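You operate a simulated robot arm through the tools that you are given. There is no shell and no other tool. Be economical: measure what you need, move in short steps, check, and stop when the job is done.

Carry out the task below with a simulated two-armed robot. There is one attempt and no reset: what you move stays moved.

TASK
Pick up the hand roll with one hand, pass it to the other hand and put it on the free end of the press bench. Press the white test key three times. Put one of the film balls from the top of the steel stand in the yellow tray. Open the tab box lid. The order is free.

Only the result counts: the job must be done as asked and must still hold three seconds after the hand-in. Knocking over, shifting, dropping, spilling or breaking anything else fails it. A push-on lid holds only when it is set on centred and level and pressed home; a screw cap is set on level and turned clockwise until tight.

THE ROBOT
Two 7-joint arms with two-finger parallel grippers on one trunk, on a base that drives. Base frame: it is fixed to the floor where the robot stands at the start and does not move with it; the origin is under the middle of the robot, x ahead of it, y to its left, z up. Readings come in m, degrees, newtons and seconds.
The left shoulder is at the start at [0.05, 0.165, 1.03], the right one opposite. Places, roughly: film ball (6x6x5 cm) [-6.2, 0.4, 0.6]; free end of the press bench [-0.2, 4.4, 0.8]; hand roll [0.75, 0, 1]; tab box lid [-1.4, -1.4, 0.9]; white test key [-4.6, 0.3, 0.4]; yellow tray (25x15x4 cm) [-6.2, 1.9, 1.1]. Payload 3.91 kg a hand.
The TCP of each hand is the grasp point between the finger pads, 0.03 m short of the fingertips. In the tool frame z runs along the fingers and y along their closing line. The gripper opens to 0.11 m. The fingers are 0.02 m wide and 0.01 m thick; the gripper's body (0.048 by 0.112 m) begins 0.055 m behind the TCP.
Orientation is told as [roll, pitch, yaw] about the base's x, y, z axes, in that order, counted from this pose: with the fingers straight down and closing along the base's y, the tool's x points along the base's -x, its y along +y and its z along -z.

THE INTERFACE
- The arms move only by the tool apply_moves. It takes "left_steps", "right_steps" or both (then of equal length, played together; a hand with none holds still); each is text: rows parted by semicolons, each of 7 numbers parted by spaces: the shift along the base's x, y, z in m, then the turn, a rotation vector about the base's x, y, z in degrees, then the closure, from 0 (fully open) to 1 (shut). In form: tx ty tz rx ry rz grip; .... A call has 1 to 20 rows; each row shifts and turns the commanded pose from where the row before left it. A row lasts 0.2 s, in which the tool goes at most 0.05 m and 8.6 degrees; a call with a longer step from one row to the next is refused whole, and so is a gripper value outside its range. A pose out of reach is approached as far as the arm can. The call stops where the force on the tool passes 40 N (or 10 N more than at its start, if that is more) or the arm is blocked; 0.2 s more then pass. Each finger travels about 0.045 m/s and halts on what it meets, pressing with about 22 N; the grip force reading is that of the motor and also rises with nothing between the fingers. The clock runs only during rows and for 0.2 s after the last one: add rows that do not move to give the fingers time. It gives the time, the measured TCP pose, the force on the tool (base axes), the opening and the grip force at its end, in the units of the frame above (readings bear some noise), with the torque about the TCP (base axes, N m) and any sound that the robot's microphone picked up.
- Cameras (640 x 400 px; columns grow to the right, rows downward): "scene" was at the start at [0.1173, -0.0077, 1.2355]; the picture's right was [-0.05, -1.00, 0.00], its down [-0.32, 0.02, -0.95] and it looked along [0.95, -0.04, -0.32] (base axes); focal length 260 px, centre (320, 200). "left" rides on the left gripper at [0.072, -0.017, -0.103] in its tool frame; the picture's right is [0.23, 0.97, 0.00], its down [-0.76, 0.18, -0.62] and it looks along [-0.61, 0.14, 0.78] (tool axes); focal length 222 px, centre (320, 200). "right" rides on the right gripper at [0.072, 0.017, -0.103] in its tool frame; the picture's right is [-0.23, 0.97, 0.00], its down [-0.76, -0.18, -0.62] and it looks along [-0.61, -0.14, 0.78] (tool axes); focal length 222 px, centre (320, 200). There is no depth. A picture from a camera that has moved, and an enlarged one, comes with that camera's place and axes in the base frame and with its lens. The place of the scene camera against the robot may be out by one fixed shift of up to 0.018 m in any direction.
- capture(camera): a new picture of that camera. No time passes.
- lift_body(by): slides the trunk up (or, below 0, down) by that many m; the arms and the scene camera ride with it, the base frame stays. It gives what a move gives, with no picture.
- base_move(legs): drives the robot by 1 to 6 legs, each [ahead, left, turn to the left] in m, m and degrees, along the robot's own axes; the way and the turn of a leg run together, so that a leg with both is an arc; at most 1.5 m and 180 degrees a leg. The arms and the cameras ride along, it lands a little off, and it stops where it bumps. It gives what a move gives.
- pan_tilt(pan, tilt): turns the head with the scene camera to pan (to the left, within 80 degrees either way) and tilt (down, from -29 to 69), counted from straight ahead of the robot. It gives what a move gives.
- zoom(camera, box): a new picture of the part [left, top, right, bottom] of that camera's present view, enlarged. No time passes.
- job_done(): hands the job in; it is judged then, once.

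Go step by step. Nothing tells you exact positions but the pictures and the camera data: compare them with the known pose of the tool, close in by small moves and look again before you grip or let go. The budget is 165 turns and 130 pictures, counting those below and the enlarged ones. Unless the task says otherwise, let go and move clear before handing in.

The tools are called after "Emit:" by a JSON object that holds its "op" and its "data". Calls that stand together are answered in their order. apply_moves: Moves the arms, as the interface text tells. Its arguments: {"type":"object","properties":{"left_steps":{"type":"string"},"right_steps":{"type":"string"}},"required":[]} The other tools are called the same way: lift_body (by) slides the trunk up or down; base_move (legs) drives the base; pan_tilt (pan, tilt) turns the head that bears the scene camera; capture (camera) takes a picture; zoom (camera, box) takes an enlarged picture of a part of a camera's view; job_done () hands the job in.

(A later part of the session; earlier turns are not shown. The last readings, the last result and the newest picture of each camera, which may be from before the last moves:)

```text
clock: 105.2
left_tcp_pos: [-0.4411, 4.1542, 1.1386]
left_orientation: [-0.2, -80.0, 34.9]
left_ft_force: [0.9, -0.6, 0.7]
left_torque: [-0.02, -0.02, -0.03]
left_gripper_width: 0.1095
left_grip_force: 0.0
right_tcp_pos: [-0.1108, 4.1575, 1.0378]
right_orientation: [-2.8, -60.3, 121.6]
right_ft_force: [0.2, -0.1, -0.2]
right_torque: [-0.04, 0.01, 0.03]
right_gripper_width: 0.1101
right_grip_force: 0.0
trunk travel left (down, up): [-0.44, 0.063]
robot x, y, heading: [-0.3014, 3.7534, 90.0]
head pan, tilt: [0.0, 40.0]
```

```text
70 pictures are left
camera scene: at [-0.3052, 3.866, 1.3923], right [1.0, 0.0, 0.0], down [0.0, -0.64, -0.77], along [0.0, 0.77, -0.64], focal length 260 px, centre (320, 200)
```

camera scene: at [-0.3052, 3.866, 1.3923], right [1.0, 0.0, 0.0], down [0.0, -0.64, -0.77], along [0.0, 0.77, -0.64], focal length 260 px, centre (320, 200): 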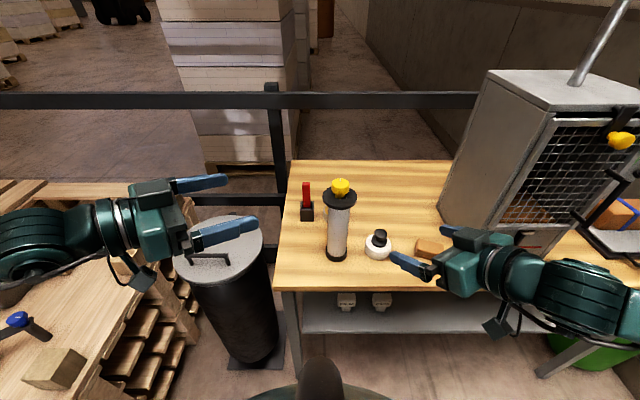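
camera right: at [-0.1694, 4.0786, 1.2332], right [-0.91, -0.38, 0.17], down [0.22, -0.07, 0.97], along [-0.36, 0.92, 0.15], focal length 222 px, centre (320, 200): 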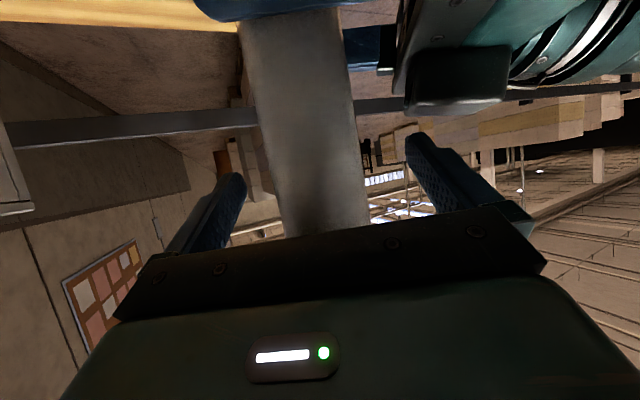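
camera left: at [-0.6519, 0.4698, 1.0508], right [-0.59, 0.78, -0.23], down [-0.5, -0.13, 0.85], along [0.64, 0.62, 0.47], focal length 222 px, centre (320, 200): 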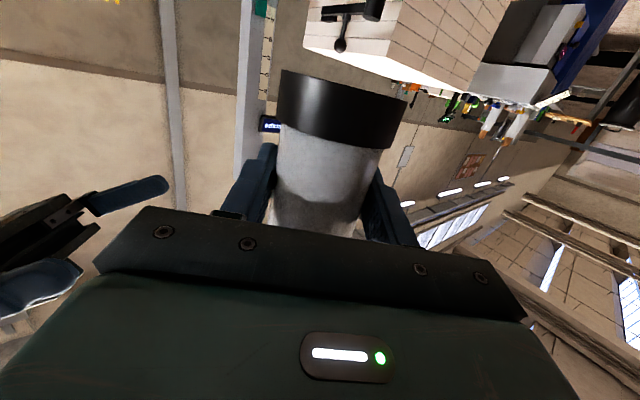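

The roll stands upright on the free end at about (-0.257, 4.337). So that the left hand does the final placing, I'll shift the base right 0.12 m and bring the left hand round for a higher, tilted grip.

Emit:
{"op": "apply_moves", "data": {"right_steps": "0 -0.03 0.03 0 0 0 0;0 -0.03 0.03 0 0 0 0;0 0 0 0 0 0 0"}}

Emit:
{"op": "base_move", "data": {"legs": [[0, -0.12, 0]]}}

Emit:
{"op": "apply_moves", "data": {"left_steps": "0 0 0 0 0 7.5 0;0 0 0 0 0 7.5 0;0 0 0 0 0 7.5 0;0 0 0 0 0 7.5 0;-0.002 0.009 -0.043 -6.6 3.1 0 0;-0.002 0.009 -0.043 -6.6 3.1 0 0;-0.002 0.009 -0.043 -6.6 3.1 0 0;0 0 0 0 0 0 0"}}

Emit:
{"op": "capture", "data": {"camera": "scene"}}

Emit:
{"op": "capture", "data": {"camera": "left"}}

```text
clock: 106.0
left_tcp_pos: [-0.4411, 4.1556, 1.1398]
left_orientation: [-0.3, -80.0, 34.7]
left_ft_force: [0.2, -0.9, 0.6]
left_torque: [0.04, -0.01, -0.02]
left_gripper_width: 0.1099
left_grip_force: 0.1
right_tcp_pos: [-0.0936, 4.1653, 1.0796]
right_orientation: [-2.7, -60.2, 121.7]
right_ft_force: [-1.9, -0.5, -0.1]
right_torque: [0.0, 0.02, -0.01]
right_gripper_width: 0.11
right_grip_force: 0.0
right hand out of reach, approached as far as the arm can: row 1, 2
trunk travel left (down, up): [-0.44, 0.063]
robot x, y, heading: [-0.3026, 3.7506, 89.7]
head pan, tilt: [0.0, 40.0]
```

```text
clock: 107.2
left_tcp_pos: [-0.3204, 4.1547, 1.139]
left_orientation: [0.0, -80.0, 34.5]
left_ft_force: [0.2, -0.3, 0.4]
left_torque: [-0.02, 0.04, -0.03]
left_gripper_width: 0.1099
left_grip_force: 0.0
right_tcp_pos: [0.0287, 4.164, 1.0791]
right_orientation: [-2.7, -60.2, 121.6]
right_ft_force: [0.8, 0.4, -1.0]
right_torque: [0.0, 0.03, 0.0]
right_gripper_width: 0.11
right_grip_force: 0.0
trunk travel left (down, up): [-0.44, 0.063]
robot x, y, heading: [-0.1808, 3.7547, 89.8]
head pan, tilt: [0.0, 40.0]
```

```text
clock: 109.0
left_tcp_pos: [-0.3255, 4.2156, 0.9984]
left_orientation: [-3.0, -57.0, 63.2]
left_ft_force: [0.2, 0.1, 0.3]
left_torque: [0.01, 0.01, -0.04]
left_gripper_width: 0.1102
left_grip_force: 0.0
left hand out of reach, approached as far as the arm can: row 1, 2, 3, 4
right_tcp_pos: [0.029, 4.165, 1.0796]
right_orientation: [-2.8, -60.2, 121.6]
right_ft_force: [-0.1, -0.2, -0.1]
right_torque: [-0.06, -0.03, 0.0]
right_gripper_width: 0.1099
right_grip_force: 0.1
trunk travel left (down, up): [-0.44, 0.063]
robot x, y, heading: [-0.1791, 3.7585, 89.5]
head pan, tilt: [0.0, 40.0]
```

```text
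69 pictures are left
camera scene: at [-0.1841, 3.8653, 1.3923], right [1.0, 0.0, 0.0], down [0.0, -0.64, -0.77], along [0.0, 0.77, -0.64], focal length 260 px, centre (320, 200)
```

scene: 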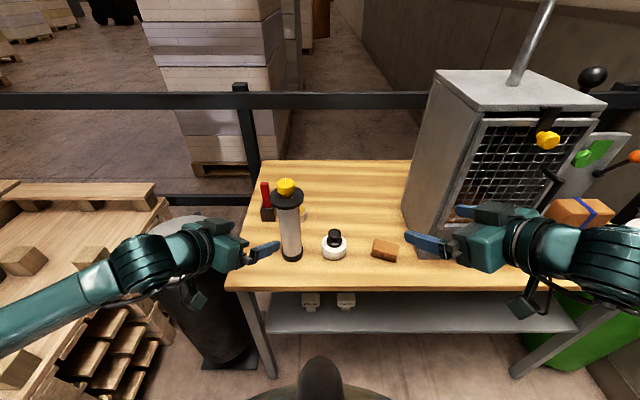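

```text
68 pictures are left
camera left: at [-0.3719, 4.0961, 0.9944], right [-0.9, 0.37, -0.22], down [-0.23, 0.0, 0.97], along [0.36, 0.93, 0.08], focal length 222 px, centre (320, 200)
```

left: 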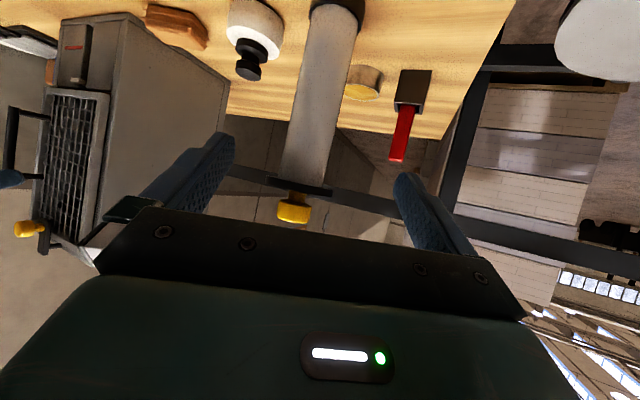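

The roll is centred between the left fingers. I'll move in along the tool axis to about z=0.906.

Emit:
{"op": "apply_moves", "data": {"left_steps": "0.0151 0.0243 -0.0184 0 0 0 0;0.0151 0.0243 -0.0184 0 0 0 0;0.0151 0.0243 -0.0184 0 0 0 0;0.0151 0.0243 -0.0184 0 0 0 0;0.0151 0.0243 -0.0184 0 0 0 0;0 0 0 0 0 0 0"}}

Emit:
{"op": "capture", "data": {"camera": "left"}}

```text
clock: 110.4
left_tcp_pos: [-0.2505, 4.3363, 0.907]
left_orientation: [-3.0, -57.2, 63.1]
left_ft_force: [-0.6, -0.2, -0.8]
left_torque: [0.03, -0.01, 0.0]
left_gripper_width: 0.1098
left_grip_force: 0.1
right_tcp_pos: [0.0274, 4.1642, 1.0808]
right_orientation: [-2.8, -60.3, 121.6]
right_ft_force: [0.2, 0.7, 0.1]
right_torque: [0.0, 0.01, 0.0]
right_gripper_width: 0.1101
right_grip_force: 0.1
trunk travel left (down, up): [-0.44, 0.063]
robot x, y, heading: [-0.1797, 3.7537, 89.6]
head pan, tilt: [0.0, 40.0]
```

```text
67 pictures are left
camera left: at [-0.2969, 4.2182, 0.9028], right [-0.9, 0.37, -0.22], down [-0.23, 0.0, 0.97], along [0.36, 0.93, 0.08], focal length 222 px, centre (320, 200)
```

left: 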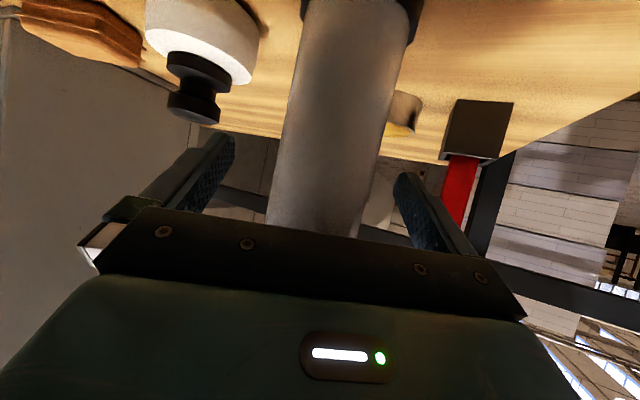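

Perfectly centred. I'll close, lift 4 cm, move 1 cm to the left, set it back down gently and check the contact.

Emit:
{"op": "apply_moves", "data": {"left_steps": "0 0 0 0 0 0 0.5;0 0 0 0 0 0 1;0 0 0 0 0 0 1;0 0 0 0 0 0 1;0 0 0 0 0 0 1;0 0 0.02 0 0 0 1;0 0 0.03 0 0 0 1;0 0 0.02 0 0 0 1;0 0 0 0 0 0 1;0 0 0 0 0 0 1"}}

Emit:
{"op": "zoom", "data": {"camera": "scene", "box": [220, 130, 420, 290]}}

```text
clock: 112.6
left_tcp_pos: [-0.2495, 4.3362, 0.9758]
left_orientation: [-3.0, -57.1, 63.2]
left_ft_force: [0.4, -0.2, -3.8]
left_torque: [-0.02, 0.02, -0.01]
left_gripper_width: 0.0536
left_grip_force: 22.0
right_tcp_pos: [0.0278, 4.1655, 1.0808]
right_orientation: [-2.9, -60.2, 121.6]
right_ft_force: [0.0, 0.3, -0.6]
right_torque: [0.01, 0.01, -0.02]
right_gripper_width: 0.1099
right_grip_force: 0.2
trunk travel left (down, up): [-0.44, 0.063]
robot x, y, heading: [-0.1792, 3.7534, 90.1]
head pan, tilt: [0.0, 40.0]
```

```text
2.50 times, centred on (320, 210) of scene
camera zoom: at [-0.1841, 3.8658, 1.3923], right [1.0, 0.0, 0.0], down [0.0, -0.64, -0.77], along [0.0, 0.77, -0.64], focal length 651 px, centre (320, 175)
```

zoom: 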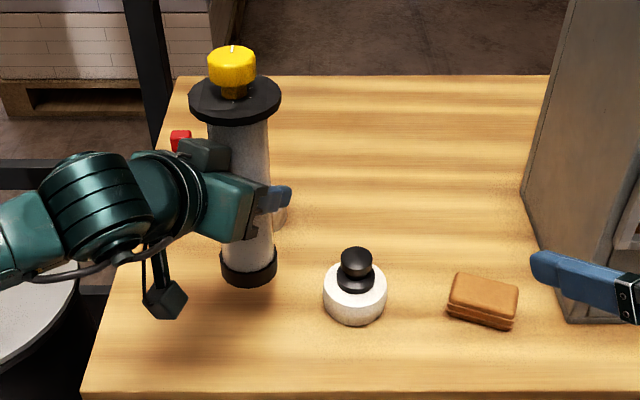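

The left hand holds it off the bench. Now I'll lower it back to contact at about z=0.907.

Emit:
{"op": "apply_moves", "data": {"left_steps": "0 0 -0.03 0 0 0 1;0 0 -0.025 0 0 0 1;0 0 -0.008 0 0 0 1;0 0 -0.004 0 0 0 1;0 0 -0.003 0 0 0 1;0 0 -0.001 0 0 0 1;0 0 0 0 0 0 1"}}

```text
clock: 114.2
left_tcp_pos: [-0.2495, 4.3363, 0.9066]
left_orientation: [-3.0, -57.3, 63.0]
left_ft_force: [-2.0, -0.5, 3.9]
left_torque: [0.08, 0.22, 0.0]
left_gripper_width: 0.0535
left_grip_force: 21.6
right_tcp_pos: [0.029, 4.1639, 1.0807]
right_orientation: [-2.8, -60.2, 121.6]
right_ft_force: [0.1, 0.3, -0.8]
right_torque: [0.02, 0.03, -0.03]
right_gripper_width: 0.1099
right_grip_force: 0.0
trunk travel left (down, up): [-0.44, 0.063]
robot x, y, heading: [-0.1795, 3.7511, 89.5]
head pan, tilt: [0.0, 40.0]
```

It rests on the bench (+4 N up). I'll open the left hand and back away along the tool axis.

Emit:
{"op": "apply_moves", "data": {"left_steps": "0 0 0 0 0 0 0.5;0 0 0 0 0 0 0;0 0 0 0 0 0 0;0 0 0 0 0 0 0;0 0 0 0 0 0 0;-0.0151 -0.0243 0.0184 0 0 0 0;-0.0151 -0.0243 0.0184 0 0 0 0;-0.0151 -0.0243 0.0184 0 0 0 0;-0.0151 -0.0243 0.0184 0 0 0 0;-0.0151 -0.0243 0.0184 0 0 0 0;-0.01 -0.02 0.04 0 0 0 0;0 0 0.04 0 0 0 0;0 0 0 0 0 0 0"}}

Emit:
{"op": "capture", "data": {"camera": "scene"}}

```text
clock: 117.0
left_tcp_pos: [-0.3359, 4.1936, 1.0763]
left_orientation: [-3.0, -57.1, 63.0]
left_ft_force: [0.9, 0.7, -0.2]
left_torque: [0.02, 0.02, 0.0]
left_gripper_width: 0.1101
left_grip_force: 0.0
right_tcp_pos: [0.0282, 4.1641, 1.08]
right_orientation: [-2.9, -60.3, 121.7]
right_ft_force: [0.2, 0.3, 0.4]
right_torque: [-0.04, -0.05, 0.03]
right_gripper_width: 0.1096
right_grip_force: 0.0
trunk travel left (down, up): [-0.44, 0.063]
robot x, y, heading: [-0.1762, 3.7518, 90.0]
head pan, tilt: [0.0, 40.0]
```

```text
65 pictures are left
camera scene: at [-0.1842, 3.8654, 1.3923], right [1.0, 0.0, 0.0], down [0.0, -0.64, -0.77], along [0.0, 0.77, -0.64], focal length 260 px, centre (320, 200)
```

scene: 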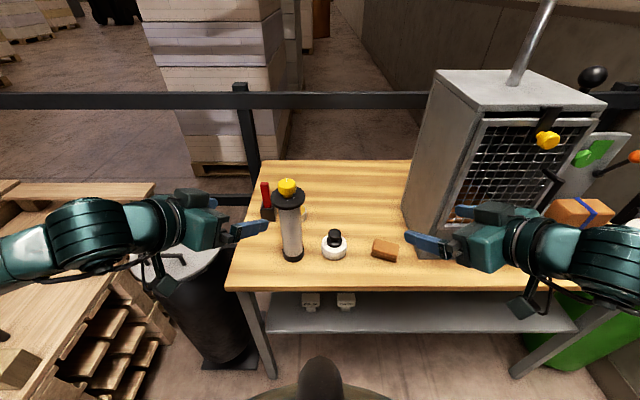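

The roll is in place and both hands are free. Next I'll go back down the aisle and turn west towards the test key and steel stand.

Emit:
{"op": "base_move", "data": {"legs": [[-0.55, 0.82, 0], [-1.3, 0, 0], [-1.0, 0, 0]]}}

Emit:
{"op": "base_move", "data": {"legs": [[0, 0, 90]]}}

Emit:
{"op": "pan_tilt", "data": {"pan": 0, "tilt": 22}}

Emit:
{"op": "capture", "data": {"camera": "scene"}}

```text
clock: 133.0
left_tcp_pos: [-1.1822, 1.3554, 1.0765]
left_orientation: [-3.0, -57.2, 62.4]
left_ft_force: [-1.3, -0.4, 0.1]
left_torque: [-0.02, -0.02, 0.0]
left_gripper_width: 0.1103
left_grip_force: 0.1
right_tcp_pos: [-0.8192, 1.3205, 1.0799]
right_orientation: [-2.8, -60.2, 120.7]
right_ft_force: [0.5, -0.4, 0.6]
right_torque: [0.0, 0.01, 0.0]
right_gripper_width: 0.1099
right_grip_force: 0.0
trunk travel left (down, up): [-0.44, 0.063]
robot x, y, heading: [-1.0299, 0.9137, 89.3]
head pan, tilt: [0.0, 40.0]
```

```text
clock: 137.2
left_tcp_pos: [-1.4746, 0.7681, 1.0756]
left_orientation: [-3.1, -57.2, 151.8]
left_ft_force: [-0.8, -0.6, -0.1]
left_torque: [-0.03, 0.0, -0.01]
left_gripper_width: 0.1099
left_grip_force: 0.1
right_tcp_pos: [-1.4377, 1.1297, 1.0799]
right_orientation: [-2.7, -60.2, -149.7]
right_ft_force: [0.7, -0.3, 0.3]
right_torque: [0.0, -0.04, 0.01]
right_gripper_width: 0.11
right_grip_force: 0.1
trunk travel left (down, up): [-0.44, 0.063]
robot x, y, heading: [-1.0293, 0.914, 178.3]
head pan, tilt: [0.0, 40.0]
```

```text
clock: 138.0
left_tcp_pos: [-1.476, 0.7675, 1.0744]
left_orientation: [-3.0, -57.2, 151.8]
left_ft_force: [-0.1, 0.2, -0.8]
left_torque: [-0.04, -0.01, 0.02]
left_gripper_width: 0.1101
left_grip_force: 0.0
right_tcp_pos: [-1.4376, 1.1293, 1.0806]
right_orientation: [-2.8, -60.2, -149.7]
right_ft_force: [0.3, -0.7, 0.0]
right_torque: [-0.02, -0.01, -0.01]
right_gripper_width: 0.1099
right_grip_force: 0.0
trunk travel left (down, up): [-0.44, 0.063]
robot x, y, heading: [-1.0322, 0.9085, 178.5]
head pan, tilt: [0.0, 22.0]
```

```text
64 pictures are left
camera scene: at [-1.1591, 0.9132, 1.4204], right [0.03, 1.0, 0.0], down [0.38, -0.01, -0.93], along [-0.93, 0.02, -0.38], focal length 260 px, centre (320, 200)
```

scene: 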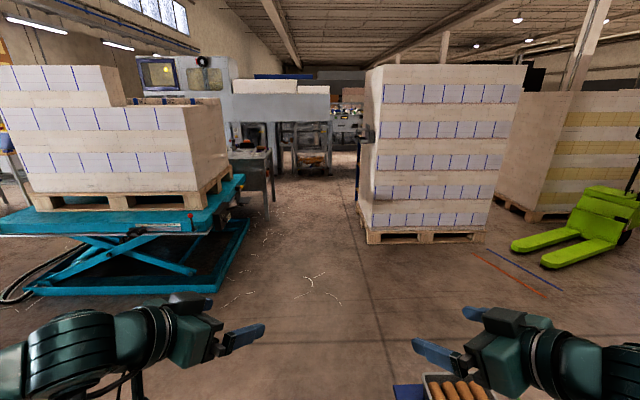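

The passage between the scissor lift and the pallet is about 1.3 m wide, around y≈0.78. I'll drive through it and look again.

Emit:
{"op": "base_move", "data": {"legs": [[1.3, 0.1, 1.5], [0.9, 0, 0]]}}

Emit:
{"op": "capture", "data": {"camera": "scene"}}

```text
clock: 148.8
left_tcp_pos: [-3.6598, 0.6581, 1.076]
left_orientation: [-3.0, -57.2, 153.6]
left_ft_force: [-0.8, 0.3, 0.1]
left_torque: [-0.02, 0.03, -0.01]
left_gripper_width: 0.1102
left_grip_force: 0.2
right_tcp_pos: [-3.633, 1.0209, 1.0808]
right_orientation: [-2.7, -60.1, -148.1]
right_ft_force: [0.4, -0.5, 0.7]
right_torque: [0.01, -0.02, 0.02]
right_gripper_width: 0.1102
right_grip_force: 0.0
trunk travel left (down, up): [-0.44, 0.063]
robot x, y, heading: [-3.2194, 0.8145, -179.7]
head pan, tilt: [0.0, 22.0]
```

```text
63 pictures are left
camera scene: at [-3.3486, 0.8134, 1.4204], right [0.0, 1.0, 0.0], down [0.37, 0.0, -0.93], along [-0.93, 0.0, -0.37], focal length 260 px, centre (320, 200)
```

scene: 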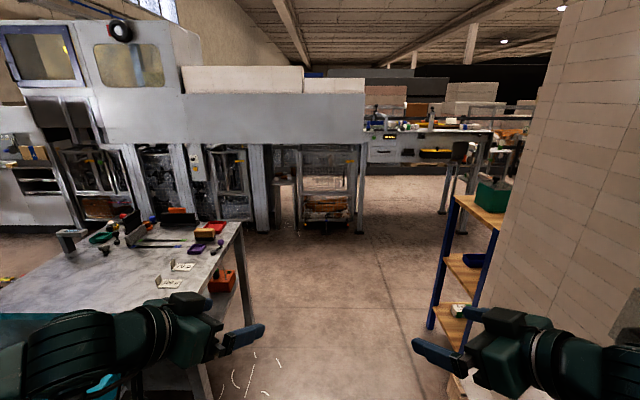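

The reported key position projects onto the orange item on a low shelf of the grey table at left. I'll zoom in.

Emit:
{"op": "zoom", "data": {"camera": "scene", "box": [140, 200, 300, 320]}}

Emit:
{"op": "zoom", "data": {"camera": "scene", "box": [230, 120, 390, 240]}}

```text
3.33 times, centred on (220, 260) of scene
camera zoom: at [-3.3486, 0.8134, 1.4204], right [0.0, 1.0, 0.0], down [0.37, 0.0, -0.93], along [-0.93, 0.0, -0.37], focal length 868 px, centre (653, 0)
```

zoom: 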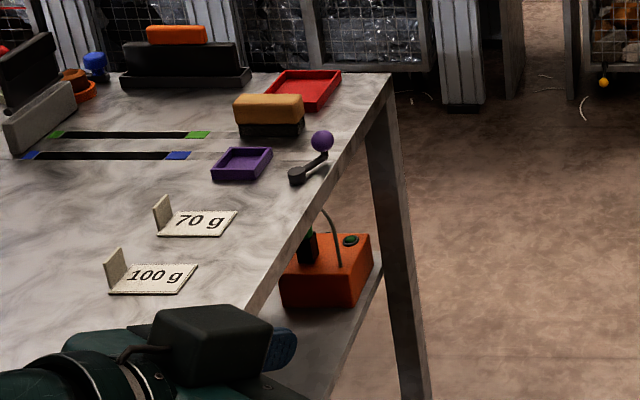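

```text
3.33 times, centred on (310, 180) of scene
camera zoom: at [-3.3486, 0.8134, 1.4204], right [0.0, 1.0, 0.0], down [0.37, 0.0, -0.93], along [-0.93, 0.0, -0.37], focal length 868 px, centre (353, 267)
```

zoom: 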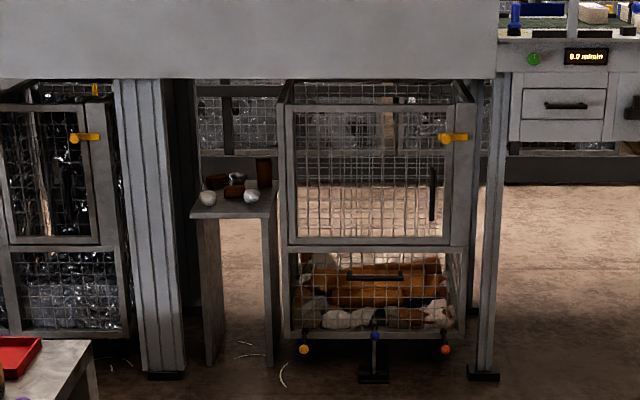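

The steel stand with the white film balls is under the machine ahead, and the test unit is the orange box on the low shelf. I'll drive alongside the grey table's end and turn to face it.

Emit:
{"op": "base_move", "data": {"legs": [[1.35, -0.09, 0]]}}

Emit:
{"op": "base_move", "data": {"legs": [[0, 0, 89.7]]}}

Emit:
{"op": "pan_tilt", "data": {"pan": 0, "tilt": 50}}

Emit:
{"op": "capture", "data": {"camera": "scene"}}

```text
clock: 155.6
left_tcp_pos: [-5.0029, 0.7461, 1.0765]
left_orientation: [-3.0, -57.0, 153.5]
left_ft_force: [0.5, -0.1, 0.1]
left_torque: [0.0, 0.02, -0.02]
left_gripper_width: 0.1099
left_grip_force: 0.1
right_tcp_pos: [-4.9754, 1.1099, 1.0803]
right_orientation: [-2.7, -60.2, -148.2]
right_ft_force: [1.0, -0.4, 0.0]
right_torque: [0.01, -0.03, -0.02]
right_gripper_width: 0.11
right_grip_force: 0.1
trunk travel left (down, up): [-0.44, 0.063]
robot x, y, heading: [-4.5638, 0.9023, -179.9]
head pan, tilt: [0.0, 22.0]
```

```text
clock: 159.8
left_tcp_pos: [-4.4151, 0.4612, 1.0765]
left_orientation: [-3.0, -57.0, -118.0]
left_ft_force: [-0.9, 0.6, 0.4]
left_torque: [-0.03, -0.04, -0.01]
left_gripper_width: 0.1101
left_grip_force: 0.0
right_tcp_pos: [-4.7779, 0.4977, 1.0806]
right_orientation: [-2.8, -60.1, -59.4]
right_ft_force: [0.9, 0.0, -0.4]
right_torque: [0.01, 0.01, -0.04]
right_gripper_width: 0.1103
right_grip_force: 0.2
trunk travel left (down, up): [-0.44, 0.063]
robot x, y, heading: [-4.5642, 0.9028, -91.2]
head pan, tilt: [0.0, 22.0]
```

```text
clock: 160.7
left_tcp_pos: [-4.4154, 0.4629, 1.0765]
left_orientation: [-3.0, -57.1, -117.9]
left_ft_force: [-1.3, 0.3, -0.4]
left_torque: [-0.01, -0.01, 0.01]
left_gripper_width: 0.1101
left_grip_force: 0.1
right_tcp_pos: [-4.7793, 0.4976, 1.0796]
right_orientation: [-2.7, -60.2, -59.5]
right_ft_force: [0.4, 0.4, 0.1]
right_torque: [0.02, -0.01, 0.0]
right_gripper_width: 0.1102
right_grip_force: 0.1
trunk travel left (down, up): [-0.44, 0.063]
robot x, y, heading: [-4.5614, 0.9019, -91.4]
head pan, tilt: [0.0, 50.0]
```

```text
60 pictures are left
camera scene: at [-4.5708, 0.7947, 1.3782], right [-1.0, 0.02, 0.0], down [0.02, 0.77, -0.64], along [-0.01, -0.64, -0.77], focal length 260 px, centre (320, 200)
```

scene: 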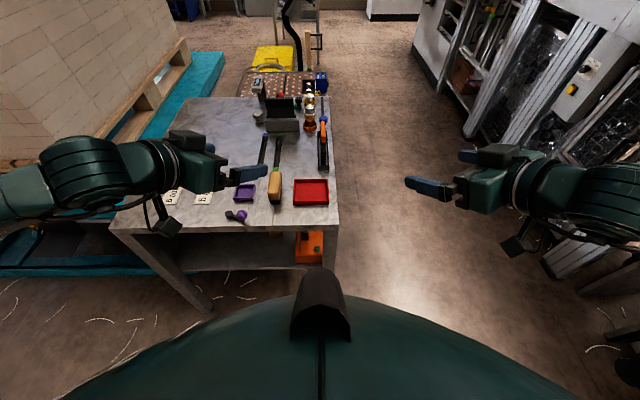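

The orange test unit is on the shelf under the table's near end. I'll zoom to find the white key.

Emit:
{"op": "zoom", "data": {"camera": "scene", "box": [260, 210, 360, 280]}}

```text
5.71 times, centred on (310, 245) of scene
camera zoom: at [-4.5708, 0.7947, 1.3782], right [-1.0, 0.02, 0.0], down [0.02, 0.77, -0.64], along [-0.01, -0.64, -0.77], focal length 1489 px, centre (377, -57)
```

zoom: 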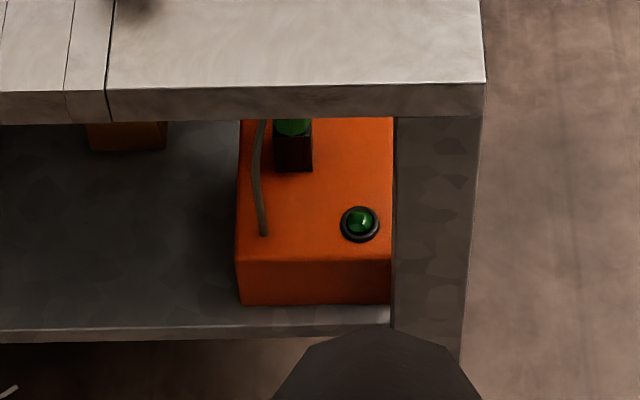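

The key isn't visible from above. I'll back up a little and lower the trunk to look under the table top.

Emit:
{"op": "base_move", "data": {"legs": [[-0.16, 0, 1.3]]}}

Emit:
{"op": "lift_body", "data": {"by": -0.4}}

Emit:
{"op": "pan_tilt", "data": {"pan": 0, "tilt": 40}}

Emit:
{"op": "capture", "data": {"camera": "scene"}}

Emit:
{"op": "zoom", "data": {"camera": "scene", "box": [260, 100, 380, 220]}}

```text
clock: 162.1
left_tcp_pos: [-4.404, 0.6268, 1.0772]
left_orientation: [-3.0, -57.2, -116.7]
left_ft_force: [0.3, -0.1, 0.8]
left_torque: [0.01, -0.04, 0.0]
left_gripper_width: 0.1098
left_grip_force: 0.1
right_tcp_pos: [-4.7683, 0.6551, 1.0806]
right_orientation: [-2.8, -60.1, -58.1]
right_ft_force: [0.9, 0.0, -0.2]
right_torque: [-0.04, -0.02, 0.03]
right_gripper_width: 0.1099
right_grip_force: 0.0
trunk travel left (down, up): [-0.44, 0.063]
robot x, y, heading: [-4.5607, 1.0681, -89.9]
head pan, tilt: [0.0, 50.0]
```

```text
clock: 165.9
left_tcp_pos: [-4.4036, 0.6264, 0.677]
left_orientation: [-3.0, -57.2, -116.7]
left_ft_force: [-0.3, -0.3, 0.4]
left_torque: [0.0, 0.03, 0.0]
left_gripper_width: 0.11
left_grip_force: 0.2
right_tcp_pos: [-4.7678, 0.6551, 0.6806]
right_orientation: [-2.8, -60.2, -58.2]
right_ft_force: [0.0, 0.2, 0.0]
right_torque: [0.02, 0.0, -0.03]
right_gripper_width: 0.1101
right_grip_force: 0.0
trunk travel left (down, up): [-0.04, 0.463]
robot x, y, heading: [-4.565, 1.0664, -90.2]
head pan, tilt: [0.0, 50.0]
```

```text
clock: 166.7
left_tcp_pos: [-4.4032, 0.6256, 0.6762]
left_orientation: [-3.0, -57.1, -116.7]
left_ft_force: [-0.1, 0.1, 0.5]
left_torque: [0.04, -0.02, 0.02]
left_gripper_width: 0.1098
left_grip_force: 0.0
right_tcp_pos: [-4.7683, 0.6535, 0.6813]
right_orientation: [-2.8, -60.2, -58.1]
right_ft_force: [0.4, 0.4, -0.1]
right_torque: [0.02, -0.02, -0.01]
right_gripper_width: 0.11
right_grip_force: 0.1
trunk travel left (down, up): [-0.04, 0.463]
robot x, y, heading: [-4.5607, 1.0648, -90.0]
head pan, tilt: [0.0, 40.0]
```

```text
58 pictures are left
camera scene: at [-4.5668, 0.9476, 0.9923], right [-1.0, 0.0, 0.0], down [0.0, 0.64, -0.77], along [0.0, -0.77, -0.64], focal length 260 px, centre (320, 200)
```

scene: 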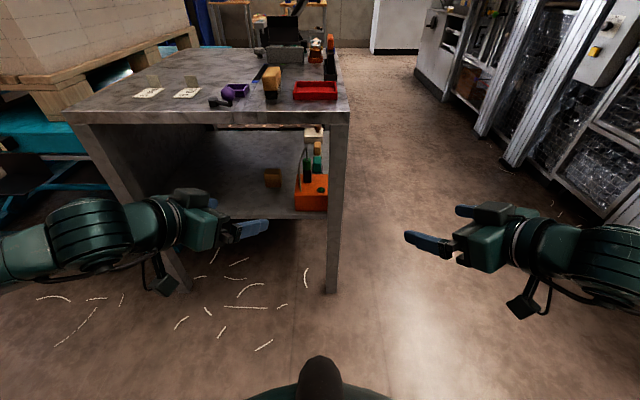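

```text
3.33 times, centred on (320, 160) of scene
camera zoom: at [-4.5668, 0.9476, 0.9923], right [-1.0, 0.0, 0.0], down [0.0, 0.64, -0.77], along [0.0, -0.77, -0.64], focal length 868 px, centre (320, 333)
```

zoom: 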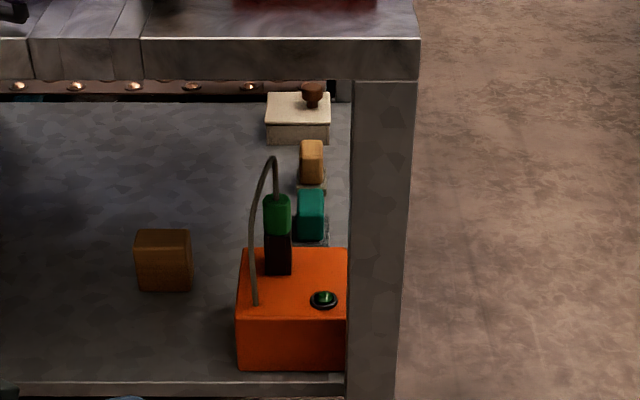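

No white key shows on the top or the near face; it may be on the unit's other side, towards -x. I'll drive round to the aisle on that side and look.

Emit:
{"op": "base_move", "data": {"legs": [[0, -0.65, 0], [0.82, 0, 0]]}}

Emit:
{"op": "base_move", "data": {"legs": [[0, 0, 90]]}}

Emit:
{"op": "capture", "data": {"camera": "scene"}}

```text
clock: 174.2
left_tcp_pos: [-5.0532, -0.1953, 0.6763]
left_orientation: [-2.9, -57.1, -117.1]
left_ft_force: [0.4, 0.3, -0.2]
left_torque: [0.05, 0.03, 0.0]
left_gripper_width: 0.1099
left_grip_force: 0.1
right_tcp_pos: [-5.4172, -0.1632, 0.6801]
right_orientation: [-2.8, -60.2, -58.5]
right_ft_force: [-0.2, -0.1, 1.0]
right_torque: [0.0, 0.02, -0.02]
right_gripper_width: 0.1101
right_grip_force: 0.0
trunk travel left (down, up): [-0.04, 0.463]
robot x, y, heading: [-5.2078, 0.2504, -90.3]
head pan, tilt: [0.0, 40.0]
```

```text
clock: 178.4
left_tcp_pos: [-4.7672, 0.3959, 0.6755]
left_orientation: [-3.0, -57.1, -27.7]
left_ft_force: [0.9, 0.3, 0.0]
left_torque: [0.01, 0.01, 0.01]
left_gripper_width: 0.1102
left_grip_force: 0.0
right_tcp_pos: [-4.8012, 0.0323, 0.6807]
right_orientation: [-2.8, -60.2, 30.8]
right_ft_force: [-0.4, 0.1, 0.1]
right_torque: [0.02, 0.01, 0.0]
right_gripper_width: 0.1101
right_grip_force: 0.0
trunk travel left (down, up): [-0.04, 0.463]
robot x, y, heading: [-5.2089, 0.2477, -0.9]
head pan, tilt: [0.0, 40.0]
```

```text
56 pictures are left
camera scene: at [-5.0998, 0.2405, 0.9923], right [-0.02, -1.0, 0.0], down [-0.64, 0.01, -0.77], along [0.77, -0.01, -0.64], focal length 260 px, centre (320, 200)
```

scene: 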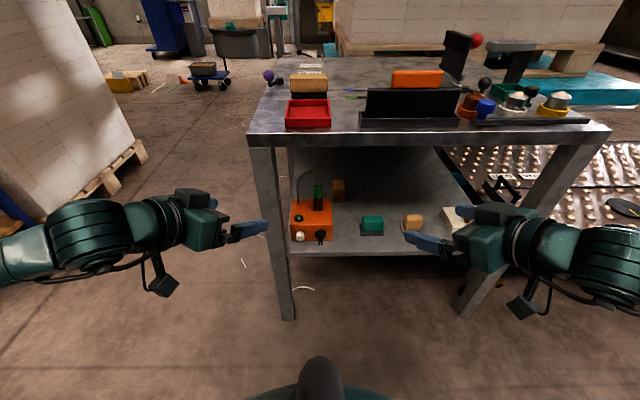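

The unit's white key is on the face toward me, next to a black knob, with the table leg to the left. I'll zoom in.

Emit:
{"op": "zoom", "data": {"camera": "scene", "box": [260, 160, 360, 260]}}

```text
4.00 times, centred on (310, 210) of scene
camera zoom: at [-5.0998, 0.2405, 0.9923], right [-0.02, -1.0, 0.0], down [-0.64, 0.01, -0.77], along [0.77, -0.01, -0.64], focal length 1042 px, centre (360, 160)
```

zoom: 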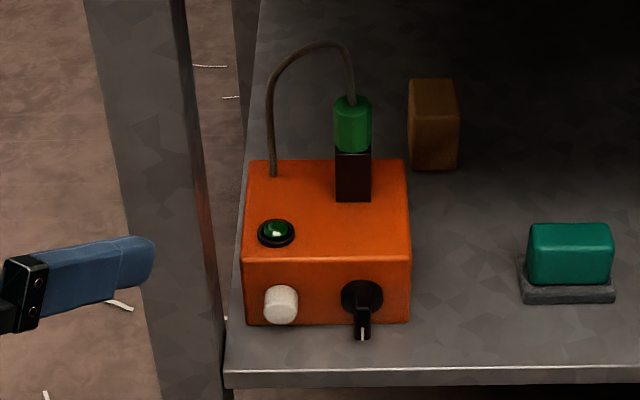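

The key is at about (-4.605, 0.289, 0.45), facing -x. I'll press it with the closed right fingers coming in tilted. First I'll move the left hand aside and up, then re-aim the right.

Emit:
{"op": "lift_body", "data": {"by": -0.035}}

Emit:
{"op": "apply_moves", "data": {"left_steps": "0 0.025 0.03 0 0 0 0;0 0.025 0.03 0 0 0 0;0 0.025 0.03 0 0 0 0;0 0.025 0.03 0 0 0 0;0 0 0 0 0 0 0;0 0 0 0 0 0 0;0 0 0 0 0 0 0;0 0 0 0 0 0 0;0 0 0 0 0 0 0", "right_steps": "0 0 0 0 0 -7 0.5;0 0 0 0 0 -7 1;0 0.02 -0.02 -1.3 4.8 0 1;0 0.04 -0.02 -1.3 4.8 0 1;0 0.04 -0.03 0 0 0 1;0 0.04 -0.03 0 0 0 1;0 0.04 -0.03 0 0 0 1;0 0.04 -0.03 0 0 0 1;0 0.03 -0.005 0 0 0 1"}}

Emit:
{"op": "capture", "data": {"camera": "scene"}}

Emit:
{"op": "capture", "data": {"camera": "right"}}

```text
clock: 179.2
left_tcp_pos: [-4.7668, 0.3956, 0.6408]
left_orientation: [-3.0, -57.1, -27.7]
left_ft_force: [-0.2, -0.4, -0.1]
left_torque: [-0.02, -0.02, -0.02]
left_gripper_width: 0.1101
left_grip_force: 0.1
right_tcp_pos: [-4.8016, 0.032, 0.646]
right_orientation: [-2.8, -60.1, 30.7]
right_ft_force: [-1.1, -0.5, 0.7]
right_torque: [-0.02, 0.01, -0.02]
right_gripper_width: 0.1102
right_grip_force: 0.0
trunk travel left (down, up): [-0.005, 0.498]
robot x, y, heading: [-5.2087, 0.2441, -1.1]
head pan, tilt: [0.0, 40.0]
```

```text
clock: 181.2
left_tcp_pos: [-4.769, 0.4953, 0.7608]
left_orientation: [-2.9, -57.1, -27.7]
left_ft_force: [-0.7, -0.3, 0.1]
left_torque: [0.03, 0.0, 0.0]
left_gripper_width: 0.1101
left_grip_force: 0.0
right_tcp_pos: [-4.7831, 0.2795, 0.4751]
right_orientation: [-2.3, -50.4, 16.3]
right_ft_force: [0.1, 0.0, 0.6]
right_torque: [0.01, -0.02, 0.03]
right_gripper_width: 0.0
right_grip_force: 21.8
right hand out of reach, approached as far as the arm can: row 1, 2
trunk travel left (down, up): [-0.005, 0.498]
robot x, y, heading: [-5.2099, 0.2492, -1.0]
head pan, tilt: [0.0, 40.0]
```

```text
54 pictures are left
camera scene: at [-5.0998, 0.2404, 0.9573], right [-0.02, -1.0, 0.0], down [-0.64, 0.01, -0.77], along [0.77, -0.01, -0.64], focal length 260 px, centre (320, 200)
```

scene: 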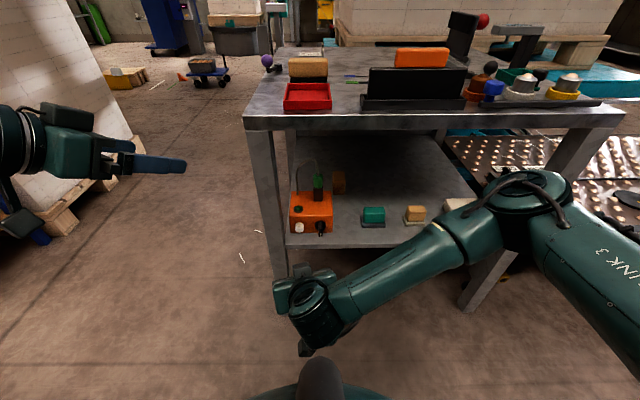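

```text
53 pictures are left
camera right: at [-4.9073, 0.2649, 0.4855], right [-0.11, 0.98, 0.15], down [0.04, -0.15, 0.99], along [0.99, 0.11, -0.03], focal length 222 px, centre (320, 200)
```

right: 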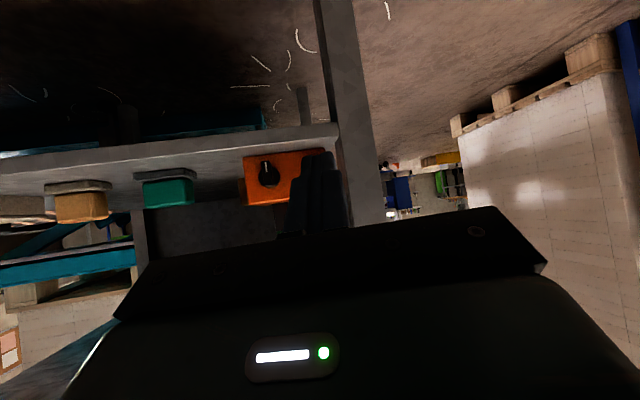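

The right hand is in front of the unit. I'll zoom the hand camera on it to refine the key's place.

Emit:
{"op": "zoom", "data": {"camera": "right", "box": [220, 130, 380, 230]}}

Emit:
{"op": "zoom", "data": {"camera": "scene", "box": [250, 170, 370, 290]}}

```text
4.00 times, centred on (300, 180) of right
camera zoom: at [-4.9073, 0.2649, 0.4855], right [-0.11, 0.98, 0.15], down [0.04, -0.15, 0.99], along [0.99, 0.11, -0.03], focal length 888 px, centre (400, 280)
```

zoom: 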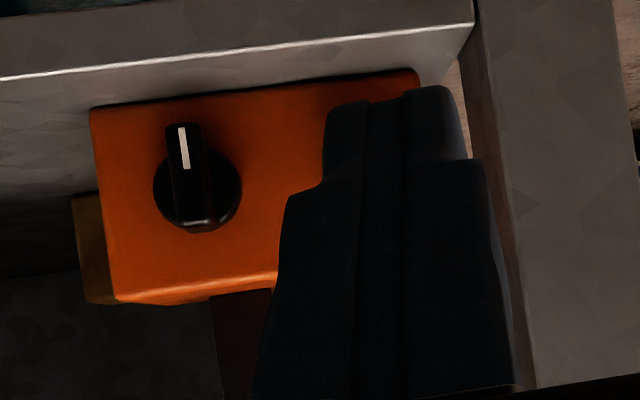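

```text
3.33 times, centred on (310, 230) of scene
camera zoom: at [-5.0998, 0.2404, 0.9573], right [-0.02, -1.0, 0.0], down [-0.64, 0.01, -0.77], along [0.77, -0.01, -0.64], focal length 868 px, centre (353, 100)
```

zoom: 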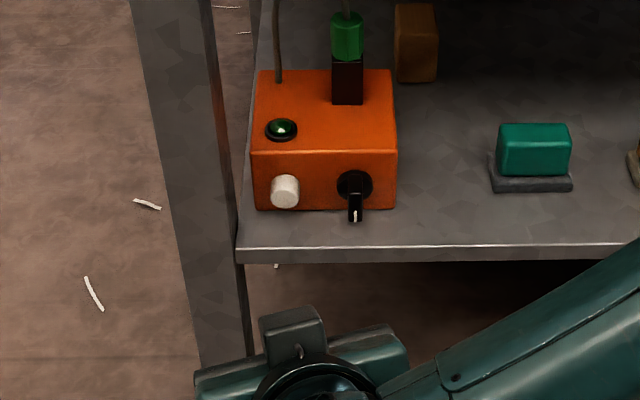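

The hand camera puts the key at about y=0.289, z=0.434. I'll lower the fingertips 24 mm and approach to about 2 cm short of it.

Emit:
{"op": "apply_moves", "data": {"right_steps": "0 0.003 -0.024 0 0 0 1;0.03 0 0 0 0 0 1;0.03 0 0 0 0 0 1;0.03 0 0 0 0 0 1;0.03 0 0 0 0 0 1;0.01 0 0 0 0 0 1;0 0 0 0 0 0 1"}}

Emit:
{"op": "zoom", "data": {"camera": "right", "box": [200, 50, 400, 210]}}

Emit:
{"op": "zoom", "data": {"camera": "scene", "box": [250, 170, 370, 290]}}

```text
clock: 182.8
left_tcp_pos: [-4.7688, 0.4952, 0.761]
left_orientation: [-3.0, -57.2, -27.8]
left_ft_force: [0.2, -0.7, -0.6]
left_torque: [0.03, -0.03, -0.02]
left_gripper_width: 0.1098
left_grip_force: 0.0
right_tcp_pos: [-4.6521, 0.2808, 0.4508]
right_orientation: [-2.3, -50.3, 16.4]
right_ft_force: [-0.4, -0.9, -0.3]
right_torque: [-0.03, 0.01, -0.01]
right_gripper_width: 0.0002
right_grip_force: 22.1
trunk travel left (down, up): [-0.005, 0.498]
robot x, y, heading: [-5.2097, 0.2442, -1.0]
head pan, tilt: [0.0, 40.0]
```

```text
2.50 times, centred on (300, 130) of right
camera zoom: at [-4.777, 0.2675, 0.4617], right [-0.11, 0.98, 0.15], down [0.05, -0.15, 0.99], along [0.99, 0.11, -0.03], focal length 555 px, centre (370, 375)
```

zoom: 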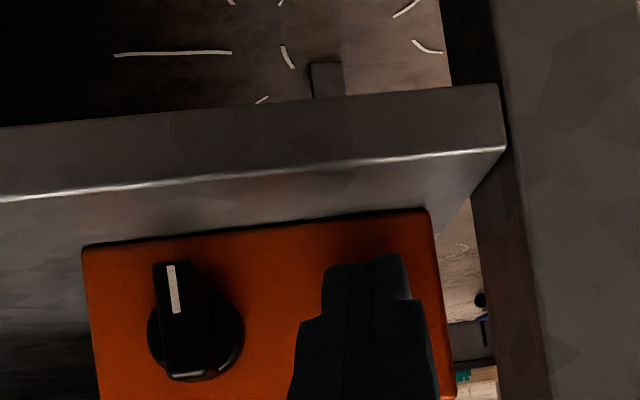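

```text
3.33 times, centred on (310, 230) of scene
camera zoom: at [-5.0998, 0.2405, 0.9573], right [-0.02, -1.0, 0.0], down [-0.64, 0.01, -0.77], along [0.77, -0.01, -0.64], focal length 868 px, centre (353, 100)
```

zoom: 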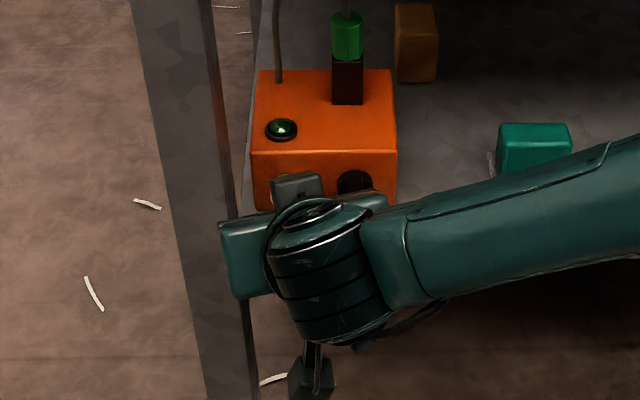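

The gripper body would come very close to the table leg. I'll yaw the hand 10° more so its body swings away from the leg, then press in small steps.

Emit:
{"op": "apply_moves", "data": {"right_steps": "0 -0.002 0 0 0 5 1;0 -0.002 0 0 0 5 1;0.01 0 0 0 0 0 1;0.008 0 0 0 0 0 1;0 0 0 0 0 0 1"}}

Emit:
{"op": "zoom", "data": {"camera": "right", "box": [200, 50, 400, 210]}}

```text
clock: 184.0
left_tcp_pos: [-4.7687, 0.4944, 0.7618]
left_orientation: [-3.0, -57.1, -27.8]
left_ft_force: [0.2, -0.7, -0.5]
left_torque: [0.02, -0.02, 0.02]
left_gripper_width: 0.11
left_grip_force: 0.2
right_tcp_pos: [-4.636, 0.2783, 0.4521]
right_orientation: [-2.3, -50.1, 26.4]
right_ft_force: [-1.2, -0.4, 1.0]
right_torque: [0.01, 0.01, 0.0]
right_gripper_width: 0.0001
right_grip_force: 22.1
trunk travel left (down, up): [-0.005, 0.498]
robot x, y, heading: [-5.2088, 0.2454, -1.1]
head pan, tilt: [0.0, 40.0]
```

```text
2.50 times, centred on (300, 130) of right
camera zoom: at [-4.7551, 0.2418, 0.4619], right [-0.28, 0.95, 0.15], down [0.07, -0.14, 0.99], along [0.96, 0.28, -0.03], focal length 555 px, centre (370, 375)
```

zoom: 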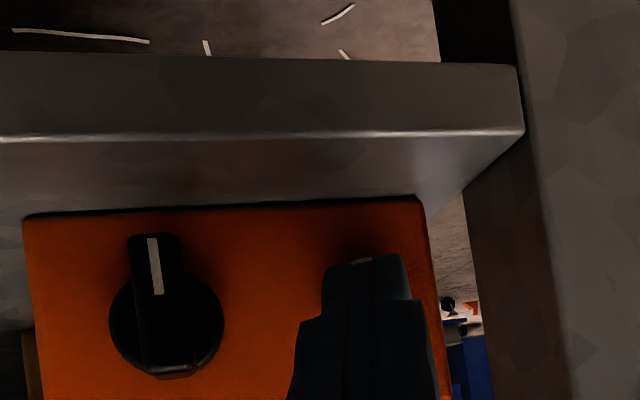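

The key's lower rim peeks out right behind the fingertips, so it's aligned. I'll press forward in 3–4 mm steps.

Emit:
{"op": "apply_moves", "data": {"right_steps": "0.004 0 0 0 0 0 1;0.004 0 0 0 0 0 1;0 0 0 0 0 0 1"}}

Emit:
{"op": "apply_moves", "data": {"right_steps": "0.004 0 0 0 0 0 1;0.003 0 0 0 0 0 1;0 0 0 0 0 0 1"}}

```text
clock: 184.8
left_tcp_pos: [-4.7684, 0.4954, 0.7608]
left_orientation: [-2.9, -57.2, -27.8]
left_ft_force: [-0.1, -0.1, 0.4]
left_torque: [0.01, -0.03, -0.05]
left_gripper_width: 0.1103
left_grip_force: 0.1
right_tcp_pos: [-4.6295, 0.2797, 0.4506]
right_orientation: [-2.1, -50.1, 26.4]
right_ft_force: [-15.6, -2.3, 1.2]
right_torque: [-0.01, 0.14, -0.02]
right_gripper_width: 0.0
right_grip_force: 21.6
trunk travel left (down, up): [-0.005, 0.498]
robot x, y, heading: [-5.2104, 0.2456, -1.0]
head pan, tilt: [0.0, 40.0]
heard: click
```

```text
clock: 185.6
left_tcp_pos: [-4.7693, 0.4942, 0.761]
left_orientation: [-2.9, -57.3, -27.8]
left_ft_force: [-0.6, -0.1, -0.7]
left_torque: [0.01, 0.01, -0.06]
left_gripper_width: 0.1101
left_grip_force: 0.0
right_tcp_pos: [-4.6232, 0.2797, 0.4495]
right_orientation: [-2.0, -50.0, 26.5]
right_ft_force: [-39.3, -9.3, 2.4]
right_torque: [-0.11, 0.41, -0.01]
right_gripper_width: 0.0001
right_grip_force: 21.7
trunk travel left (down, up): [-0.005, 0.498]
robot x, y, heading: [-5.2096, 0.2483, -1.1]
head pan, tilt: [0.0, 40.0]
```

One click was heard: press one done. I'll back off fully, then press again only as far as that.

Emit:
{"op": "apply_moves", "data": {"right_steps": "-0.01 0 0 0 0 0 1;-0.013 0 0 0 0 0 1;0 0 0 0 0 0 1;0 0 0 0 0 0 1"}}

Emit:
{"op": "capture", "data": {"camera": "scene"}}

Emit:
{"op": "apply_moves", "data": {"right_steps": "0.008 0 0 0 0 0 1;0.004 0 0 0 0 0 1;0.004 0 0 0 0 0 1;0 0 0 0 0 0 1"}}

```text
clock: 186.6
left_tcp_pos: [-4.7697, 0.4954, 0.7603]
left_orientation: [-3.0, -57.1, -27.8]
left_ft_force: [0.9, 0.3, 0.1]
left_torque: [0.04, -0.02, -0.01]
left_gripper_width: 0.1098
left_grip_force: 0.2
right_tcp_pos: [-4.6415, 0.2766, 0.4547]
right_orientation: [-2.4, -50.3, 26.4]
right_ft_force: [-0.3, 0.4, -0.4]
right_torque: [0.02, 0.02, -0.03]
right_gripper_width: 0.0
right_grip_force: 22.4
trunk travel left (down, up): [-0.005, 0.498]
robot x, y, heading: [-5.209, 0.2461, -1.1]
head pan, tilt: [0.0, 40.0]
```

```text
47 pictures are left
camera scene: at [-5.0998, 0.2405, 0.9573], right [-0.02, -1.0, 0.0], down [-0.64, 0.01, -0.77], along [0.77, -0.01, -0.64], focal length 260 px, centre (320, 200)
```

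scene: 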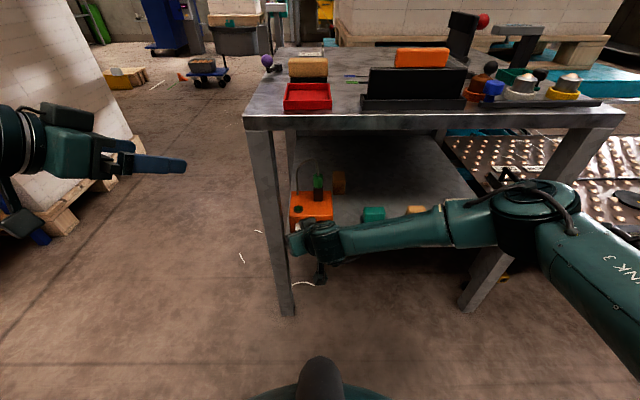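

```text
clock: 187.6
left_tcp_pos: [-4.769, 0.4953, 0.7598]
left_orientation: [-2.9, -57.3, -27.7]
left_ft_force: [-0.6, -1.7, -0.8]
left_torque: [0.0, -0.01, -0.01]
left_gripper_width: 0.1097
left_grip_force: 0.1
right_tcp_pos: [-4.6283, 0.2796, 0.4507]
right_orientation: [-2.1, -50.0, 26.3]
right_ft_force: [-14.7, -1.5, 0.5]
right_torque: [-0.01, 0.17, -0.01]
right_gripper_width: 0.0
right_grip_force: 21.8
trunk travel left (down, up): [-0.005, 0.498]
robot x, y, heading: [-5.2067, 0.2465, -0.9]
head pan, tilt: [0.0, 40.0]
heard: click
```

Second click. I'll back off and press the third time, then withdraw.

Emit:
{"op": "apply_moves", "data": {"right_steps": "-0.01 0 0 0 0 0 1;-0.006 0 0 0 0 0 1;0 0 0 0 0 0 1;0 0 0 0 0 0 1"}}

Emit:
{"op": "apply_moves", "data": {"right_steps": "0.008 0 0 0 0 0 1;0.004 0 0 0 0 0 1;0.004 0 0 0 0 0 1;0 0 0 0 0 0 1"}}

```text
clock: 188.6
left_tcp_pos: [-4.7686, 0.4956, 0.7605]
left_orientation: [-3.0, -57.1, -27.7]
left_ft_force: [0.9, 0.2, 0.7]
left_torque: [-0.01, -0.01, -0.03]
left_gripper_width: 0.1097
left_grip_force: 0.1
right_tcp_pos: [-4.6419, 0.2774, 0.452]
right_orientation: [-2.3, -50.4, 26.4]
right_ft_force: [0.1, -0.2, -0.4]
right_torque: [0.0, 0.02, -0.01]
right_gripper_width: 0.0
right_grip_force: 22.3
trunk travel left (down, up): [-0.005, 0.498]
robot x, y, heading: [-5.2082, 0.2467, -0.9]
head pan, tilt: [0.0, 40.0]
```

```text
clock: 189.6
left_tcp_pos: [-4.7692, 0.4954, 0.7623]
left_orientation: [-2.9, -57.2, -27.8]
left_ft_force: [0.4, -0.1, 0.0]
left_torque: [0.02, 0.03, -0.01]
left_gripper_width: 0.1101
left_grip_force: 0.0
right_tcp_pos: [-4.6282, 0.2797, 0.4508]
right_orientation: [-2.1, -50.1, 26.3]
right_ft_force: [-15.9, -3.1, 1.1]
right_torque: [-0.05, 0.18, -0.05]
right_gripper_width: 0.0001
right_grip_force: 21.8
trunk travel left (down, up): [-0.005, 0.498]
robot x, y, heading: [-5.2085, 0.2448, -1.2]
head pan, tilt: [0.0, 40.0]
heard: click
```

Three clicks. I'll withdraw the right hand well clear and check the unit.

Emit:
{"op": "apply_moves", "data": {"right_steps": "-0.02 0 0 0 0 0 1;-0.03 0 0 0 0 0 1;-0.04 0 0 0 0 0 1;-0.04 -0.01 0.01 0 0 0 1;-0.02 -0.035 0.02 0 0 0 1;0 -0.04 0.025 0 0 0 1;0 -0.04 0.025 0 0 0 0.5;0 -0.04 0.025 0 0 0 0;0 0 0.03 0 0 0 0;0 0 0 0 0 0 0"}}

Emit:
{"op": "capture", "data": {"camera": "scene"}}

```text
clock: 191.8
left_tcp_pos: [-4.7689, 0.4961, 0.7622]
left_orientation: [-3.0, -57.1, -27.7]
left_ft_force: [-0.6, -0.3, 0.7]
left_torque: [0.0, -0.02, -0.03]
left_gripper_width: 0.11
left_grip_force: 0.1
right_tcp_pos: [-4.7759, 0.1389, 0.6053]
right_orientation: [-2.3, -50.3, 26.4]
right_ft_force: [-0.1, 0.1, 0.1]
right_torque: [0.0, -0.02, 0.02]
right_gripper_width: 0.0853
right_grip_force: 0.0
right hand out of reach, approached as far as the arm can: row 5, 6
trunk travel left (down, up): [-0.005, 0.498]
robot x, y, heading: [-5.2097, 0.2422, -0.9]
head pan, tilt: [0.0, 40.0]
```

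```text
46 pictures are left
camera scene: at [-5.0998, 0.2405, 0.9573], right [-0.02, -1.0, 0.0], down [-0.64, 0.01, -0.77], along [0.77, -0.01, -0.64], focal length 260 px, centre (320, 200)
```

scene: 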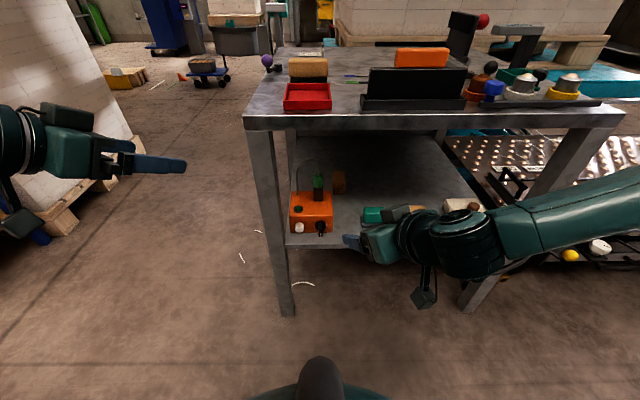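

The unit is unmoved. Next is the film ball. I'll raise the trunk so the arms clear the table, then turn round to face the stand.

Emit:
{"op": "lift_body", "data": {"by": 0.35}}

Emit:
{"op": "base_move", "data": {"legs": [[-0.05, 0, 0], [0, 0, 179]]}}

Emit:
{"op": "capture", "data": {"camera": "scene"}}

```text
clock: 195.2
left_tcp_pos: [-4.7677, 0.4953, 1.1111]
left_orientation: [-3.0, -57.2, -27.7]
left_ft_force: [0.5, -0.2, 0.9]
left_torque: [0.0, -0.02, -0.01]
left_gripper_width: 0.11
left_grip_force: 0.1
right_tcp_pos: [-4.7746, 0.1388, 0.9545]
right_orientation: [-2.2, -50.2, 26.3]
right_ft_force: [0.9, 0.7, -0.6]
right_torque: [0.0, 0.04, 0.02]
right_gripper_width: 0.1099
right_grip_force: 0.1
trunk travel left (down, up): [-0.355, 0.148]
robot x, y, heading: [-5.2071, 0.242, -0.9]
head pan, tilt: [0.0, 40.0]
```

```text
clock: 203.5
left_tcp_pos: [-5.6998, -0.0016, 1.1104]
left_orientation: [-2.9, -57.1, 152.1]
left_ft_force: [0.9, -0.6, -0.8]
left_torque: [0.03, 0.02, 0.03]
left_gripper_width: 0.1102
left_grip_force: 0.2
right_tcp_pos: [-5.6921, 0.3547, 0.9551]
right_orientation: [-2.2, -50.3, -153.7]
right_ft_force: [-1.1, 1.4, -0.6]
right_torque: [0.0, -0.01, -0.02]
right_gripper_width: 0.11
right_grip_force: 0.1
trunk travel left (down, up): [-0.355, 0.148]
robot x, y, heading: [-5.2609, 0.2455, 178.8]
head pan, tilt: [0.0, 40.0]
```

```text
45 pictures are left
camera scene: at [-5.3786, 0.2457, 1.3073], right [0.02, 1.0, 0.0], down [0.64, -0.01, -0.77], along [-0.77, 0.02, -0.64], focal length 260 px, centre (320, 200)
```

scene: 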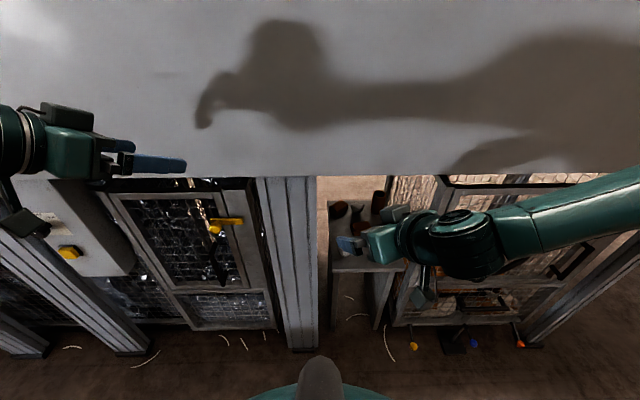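

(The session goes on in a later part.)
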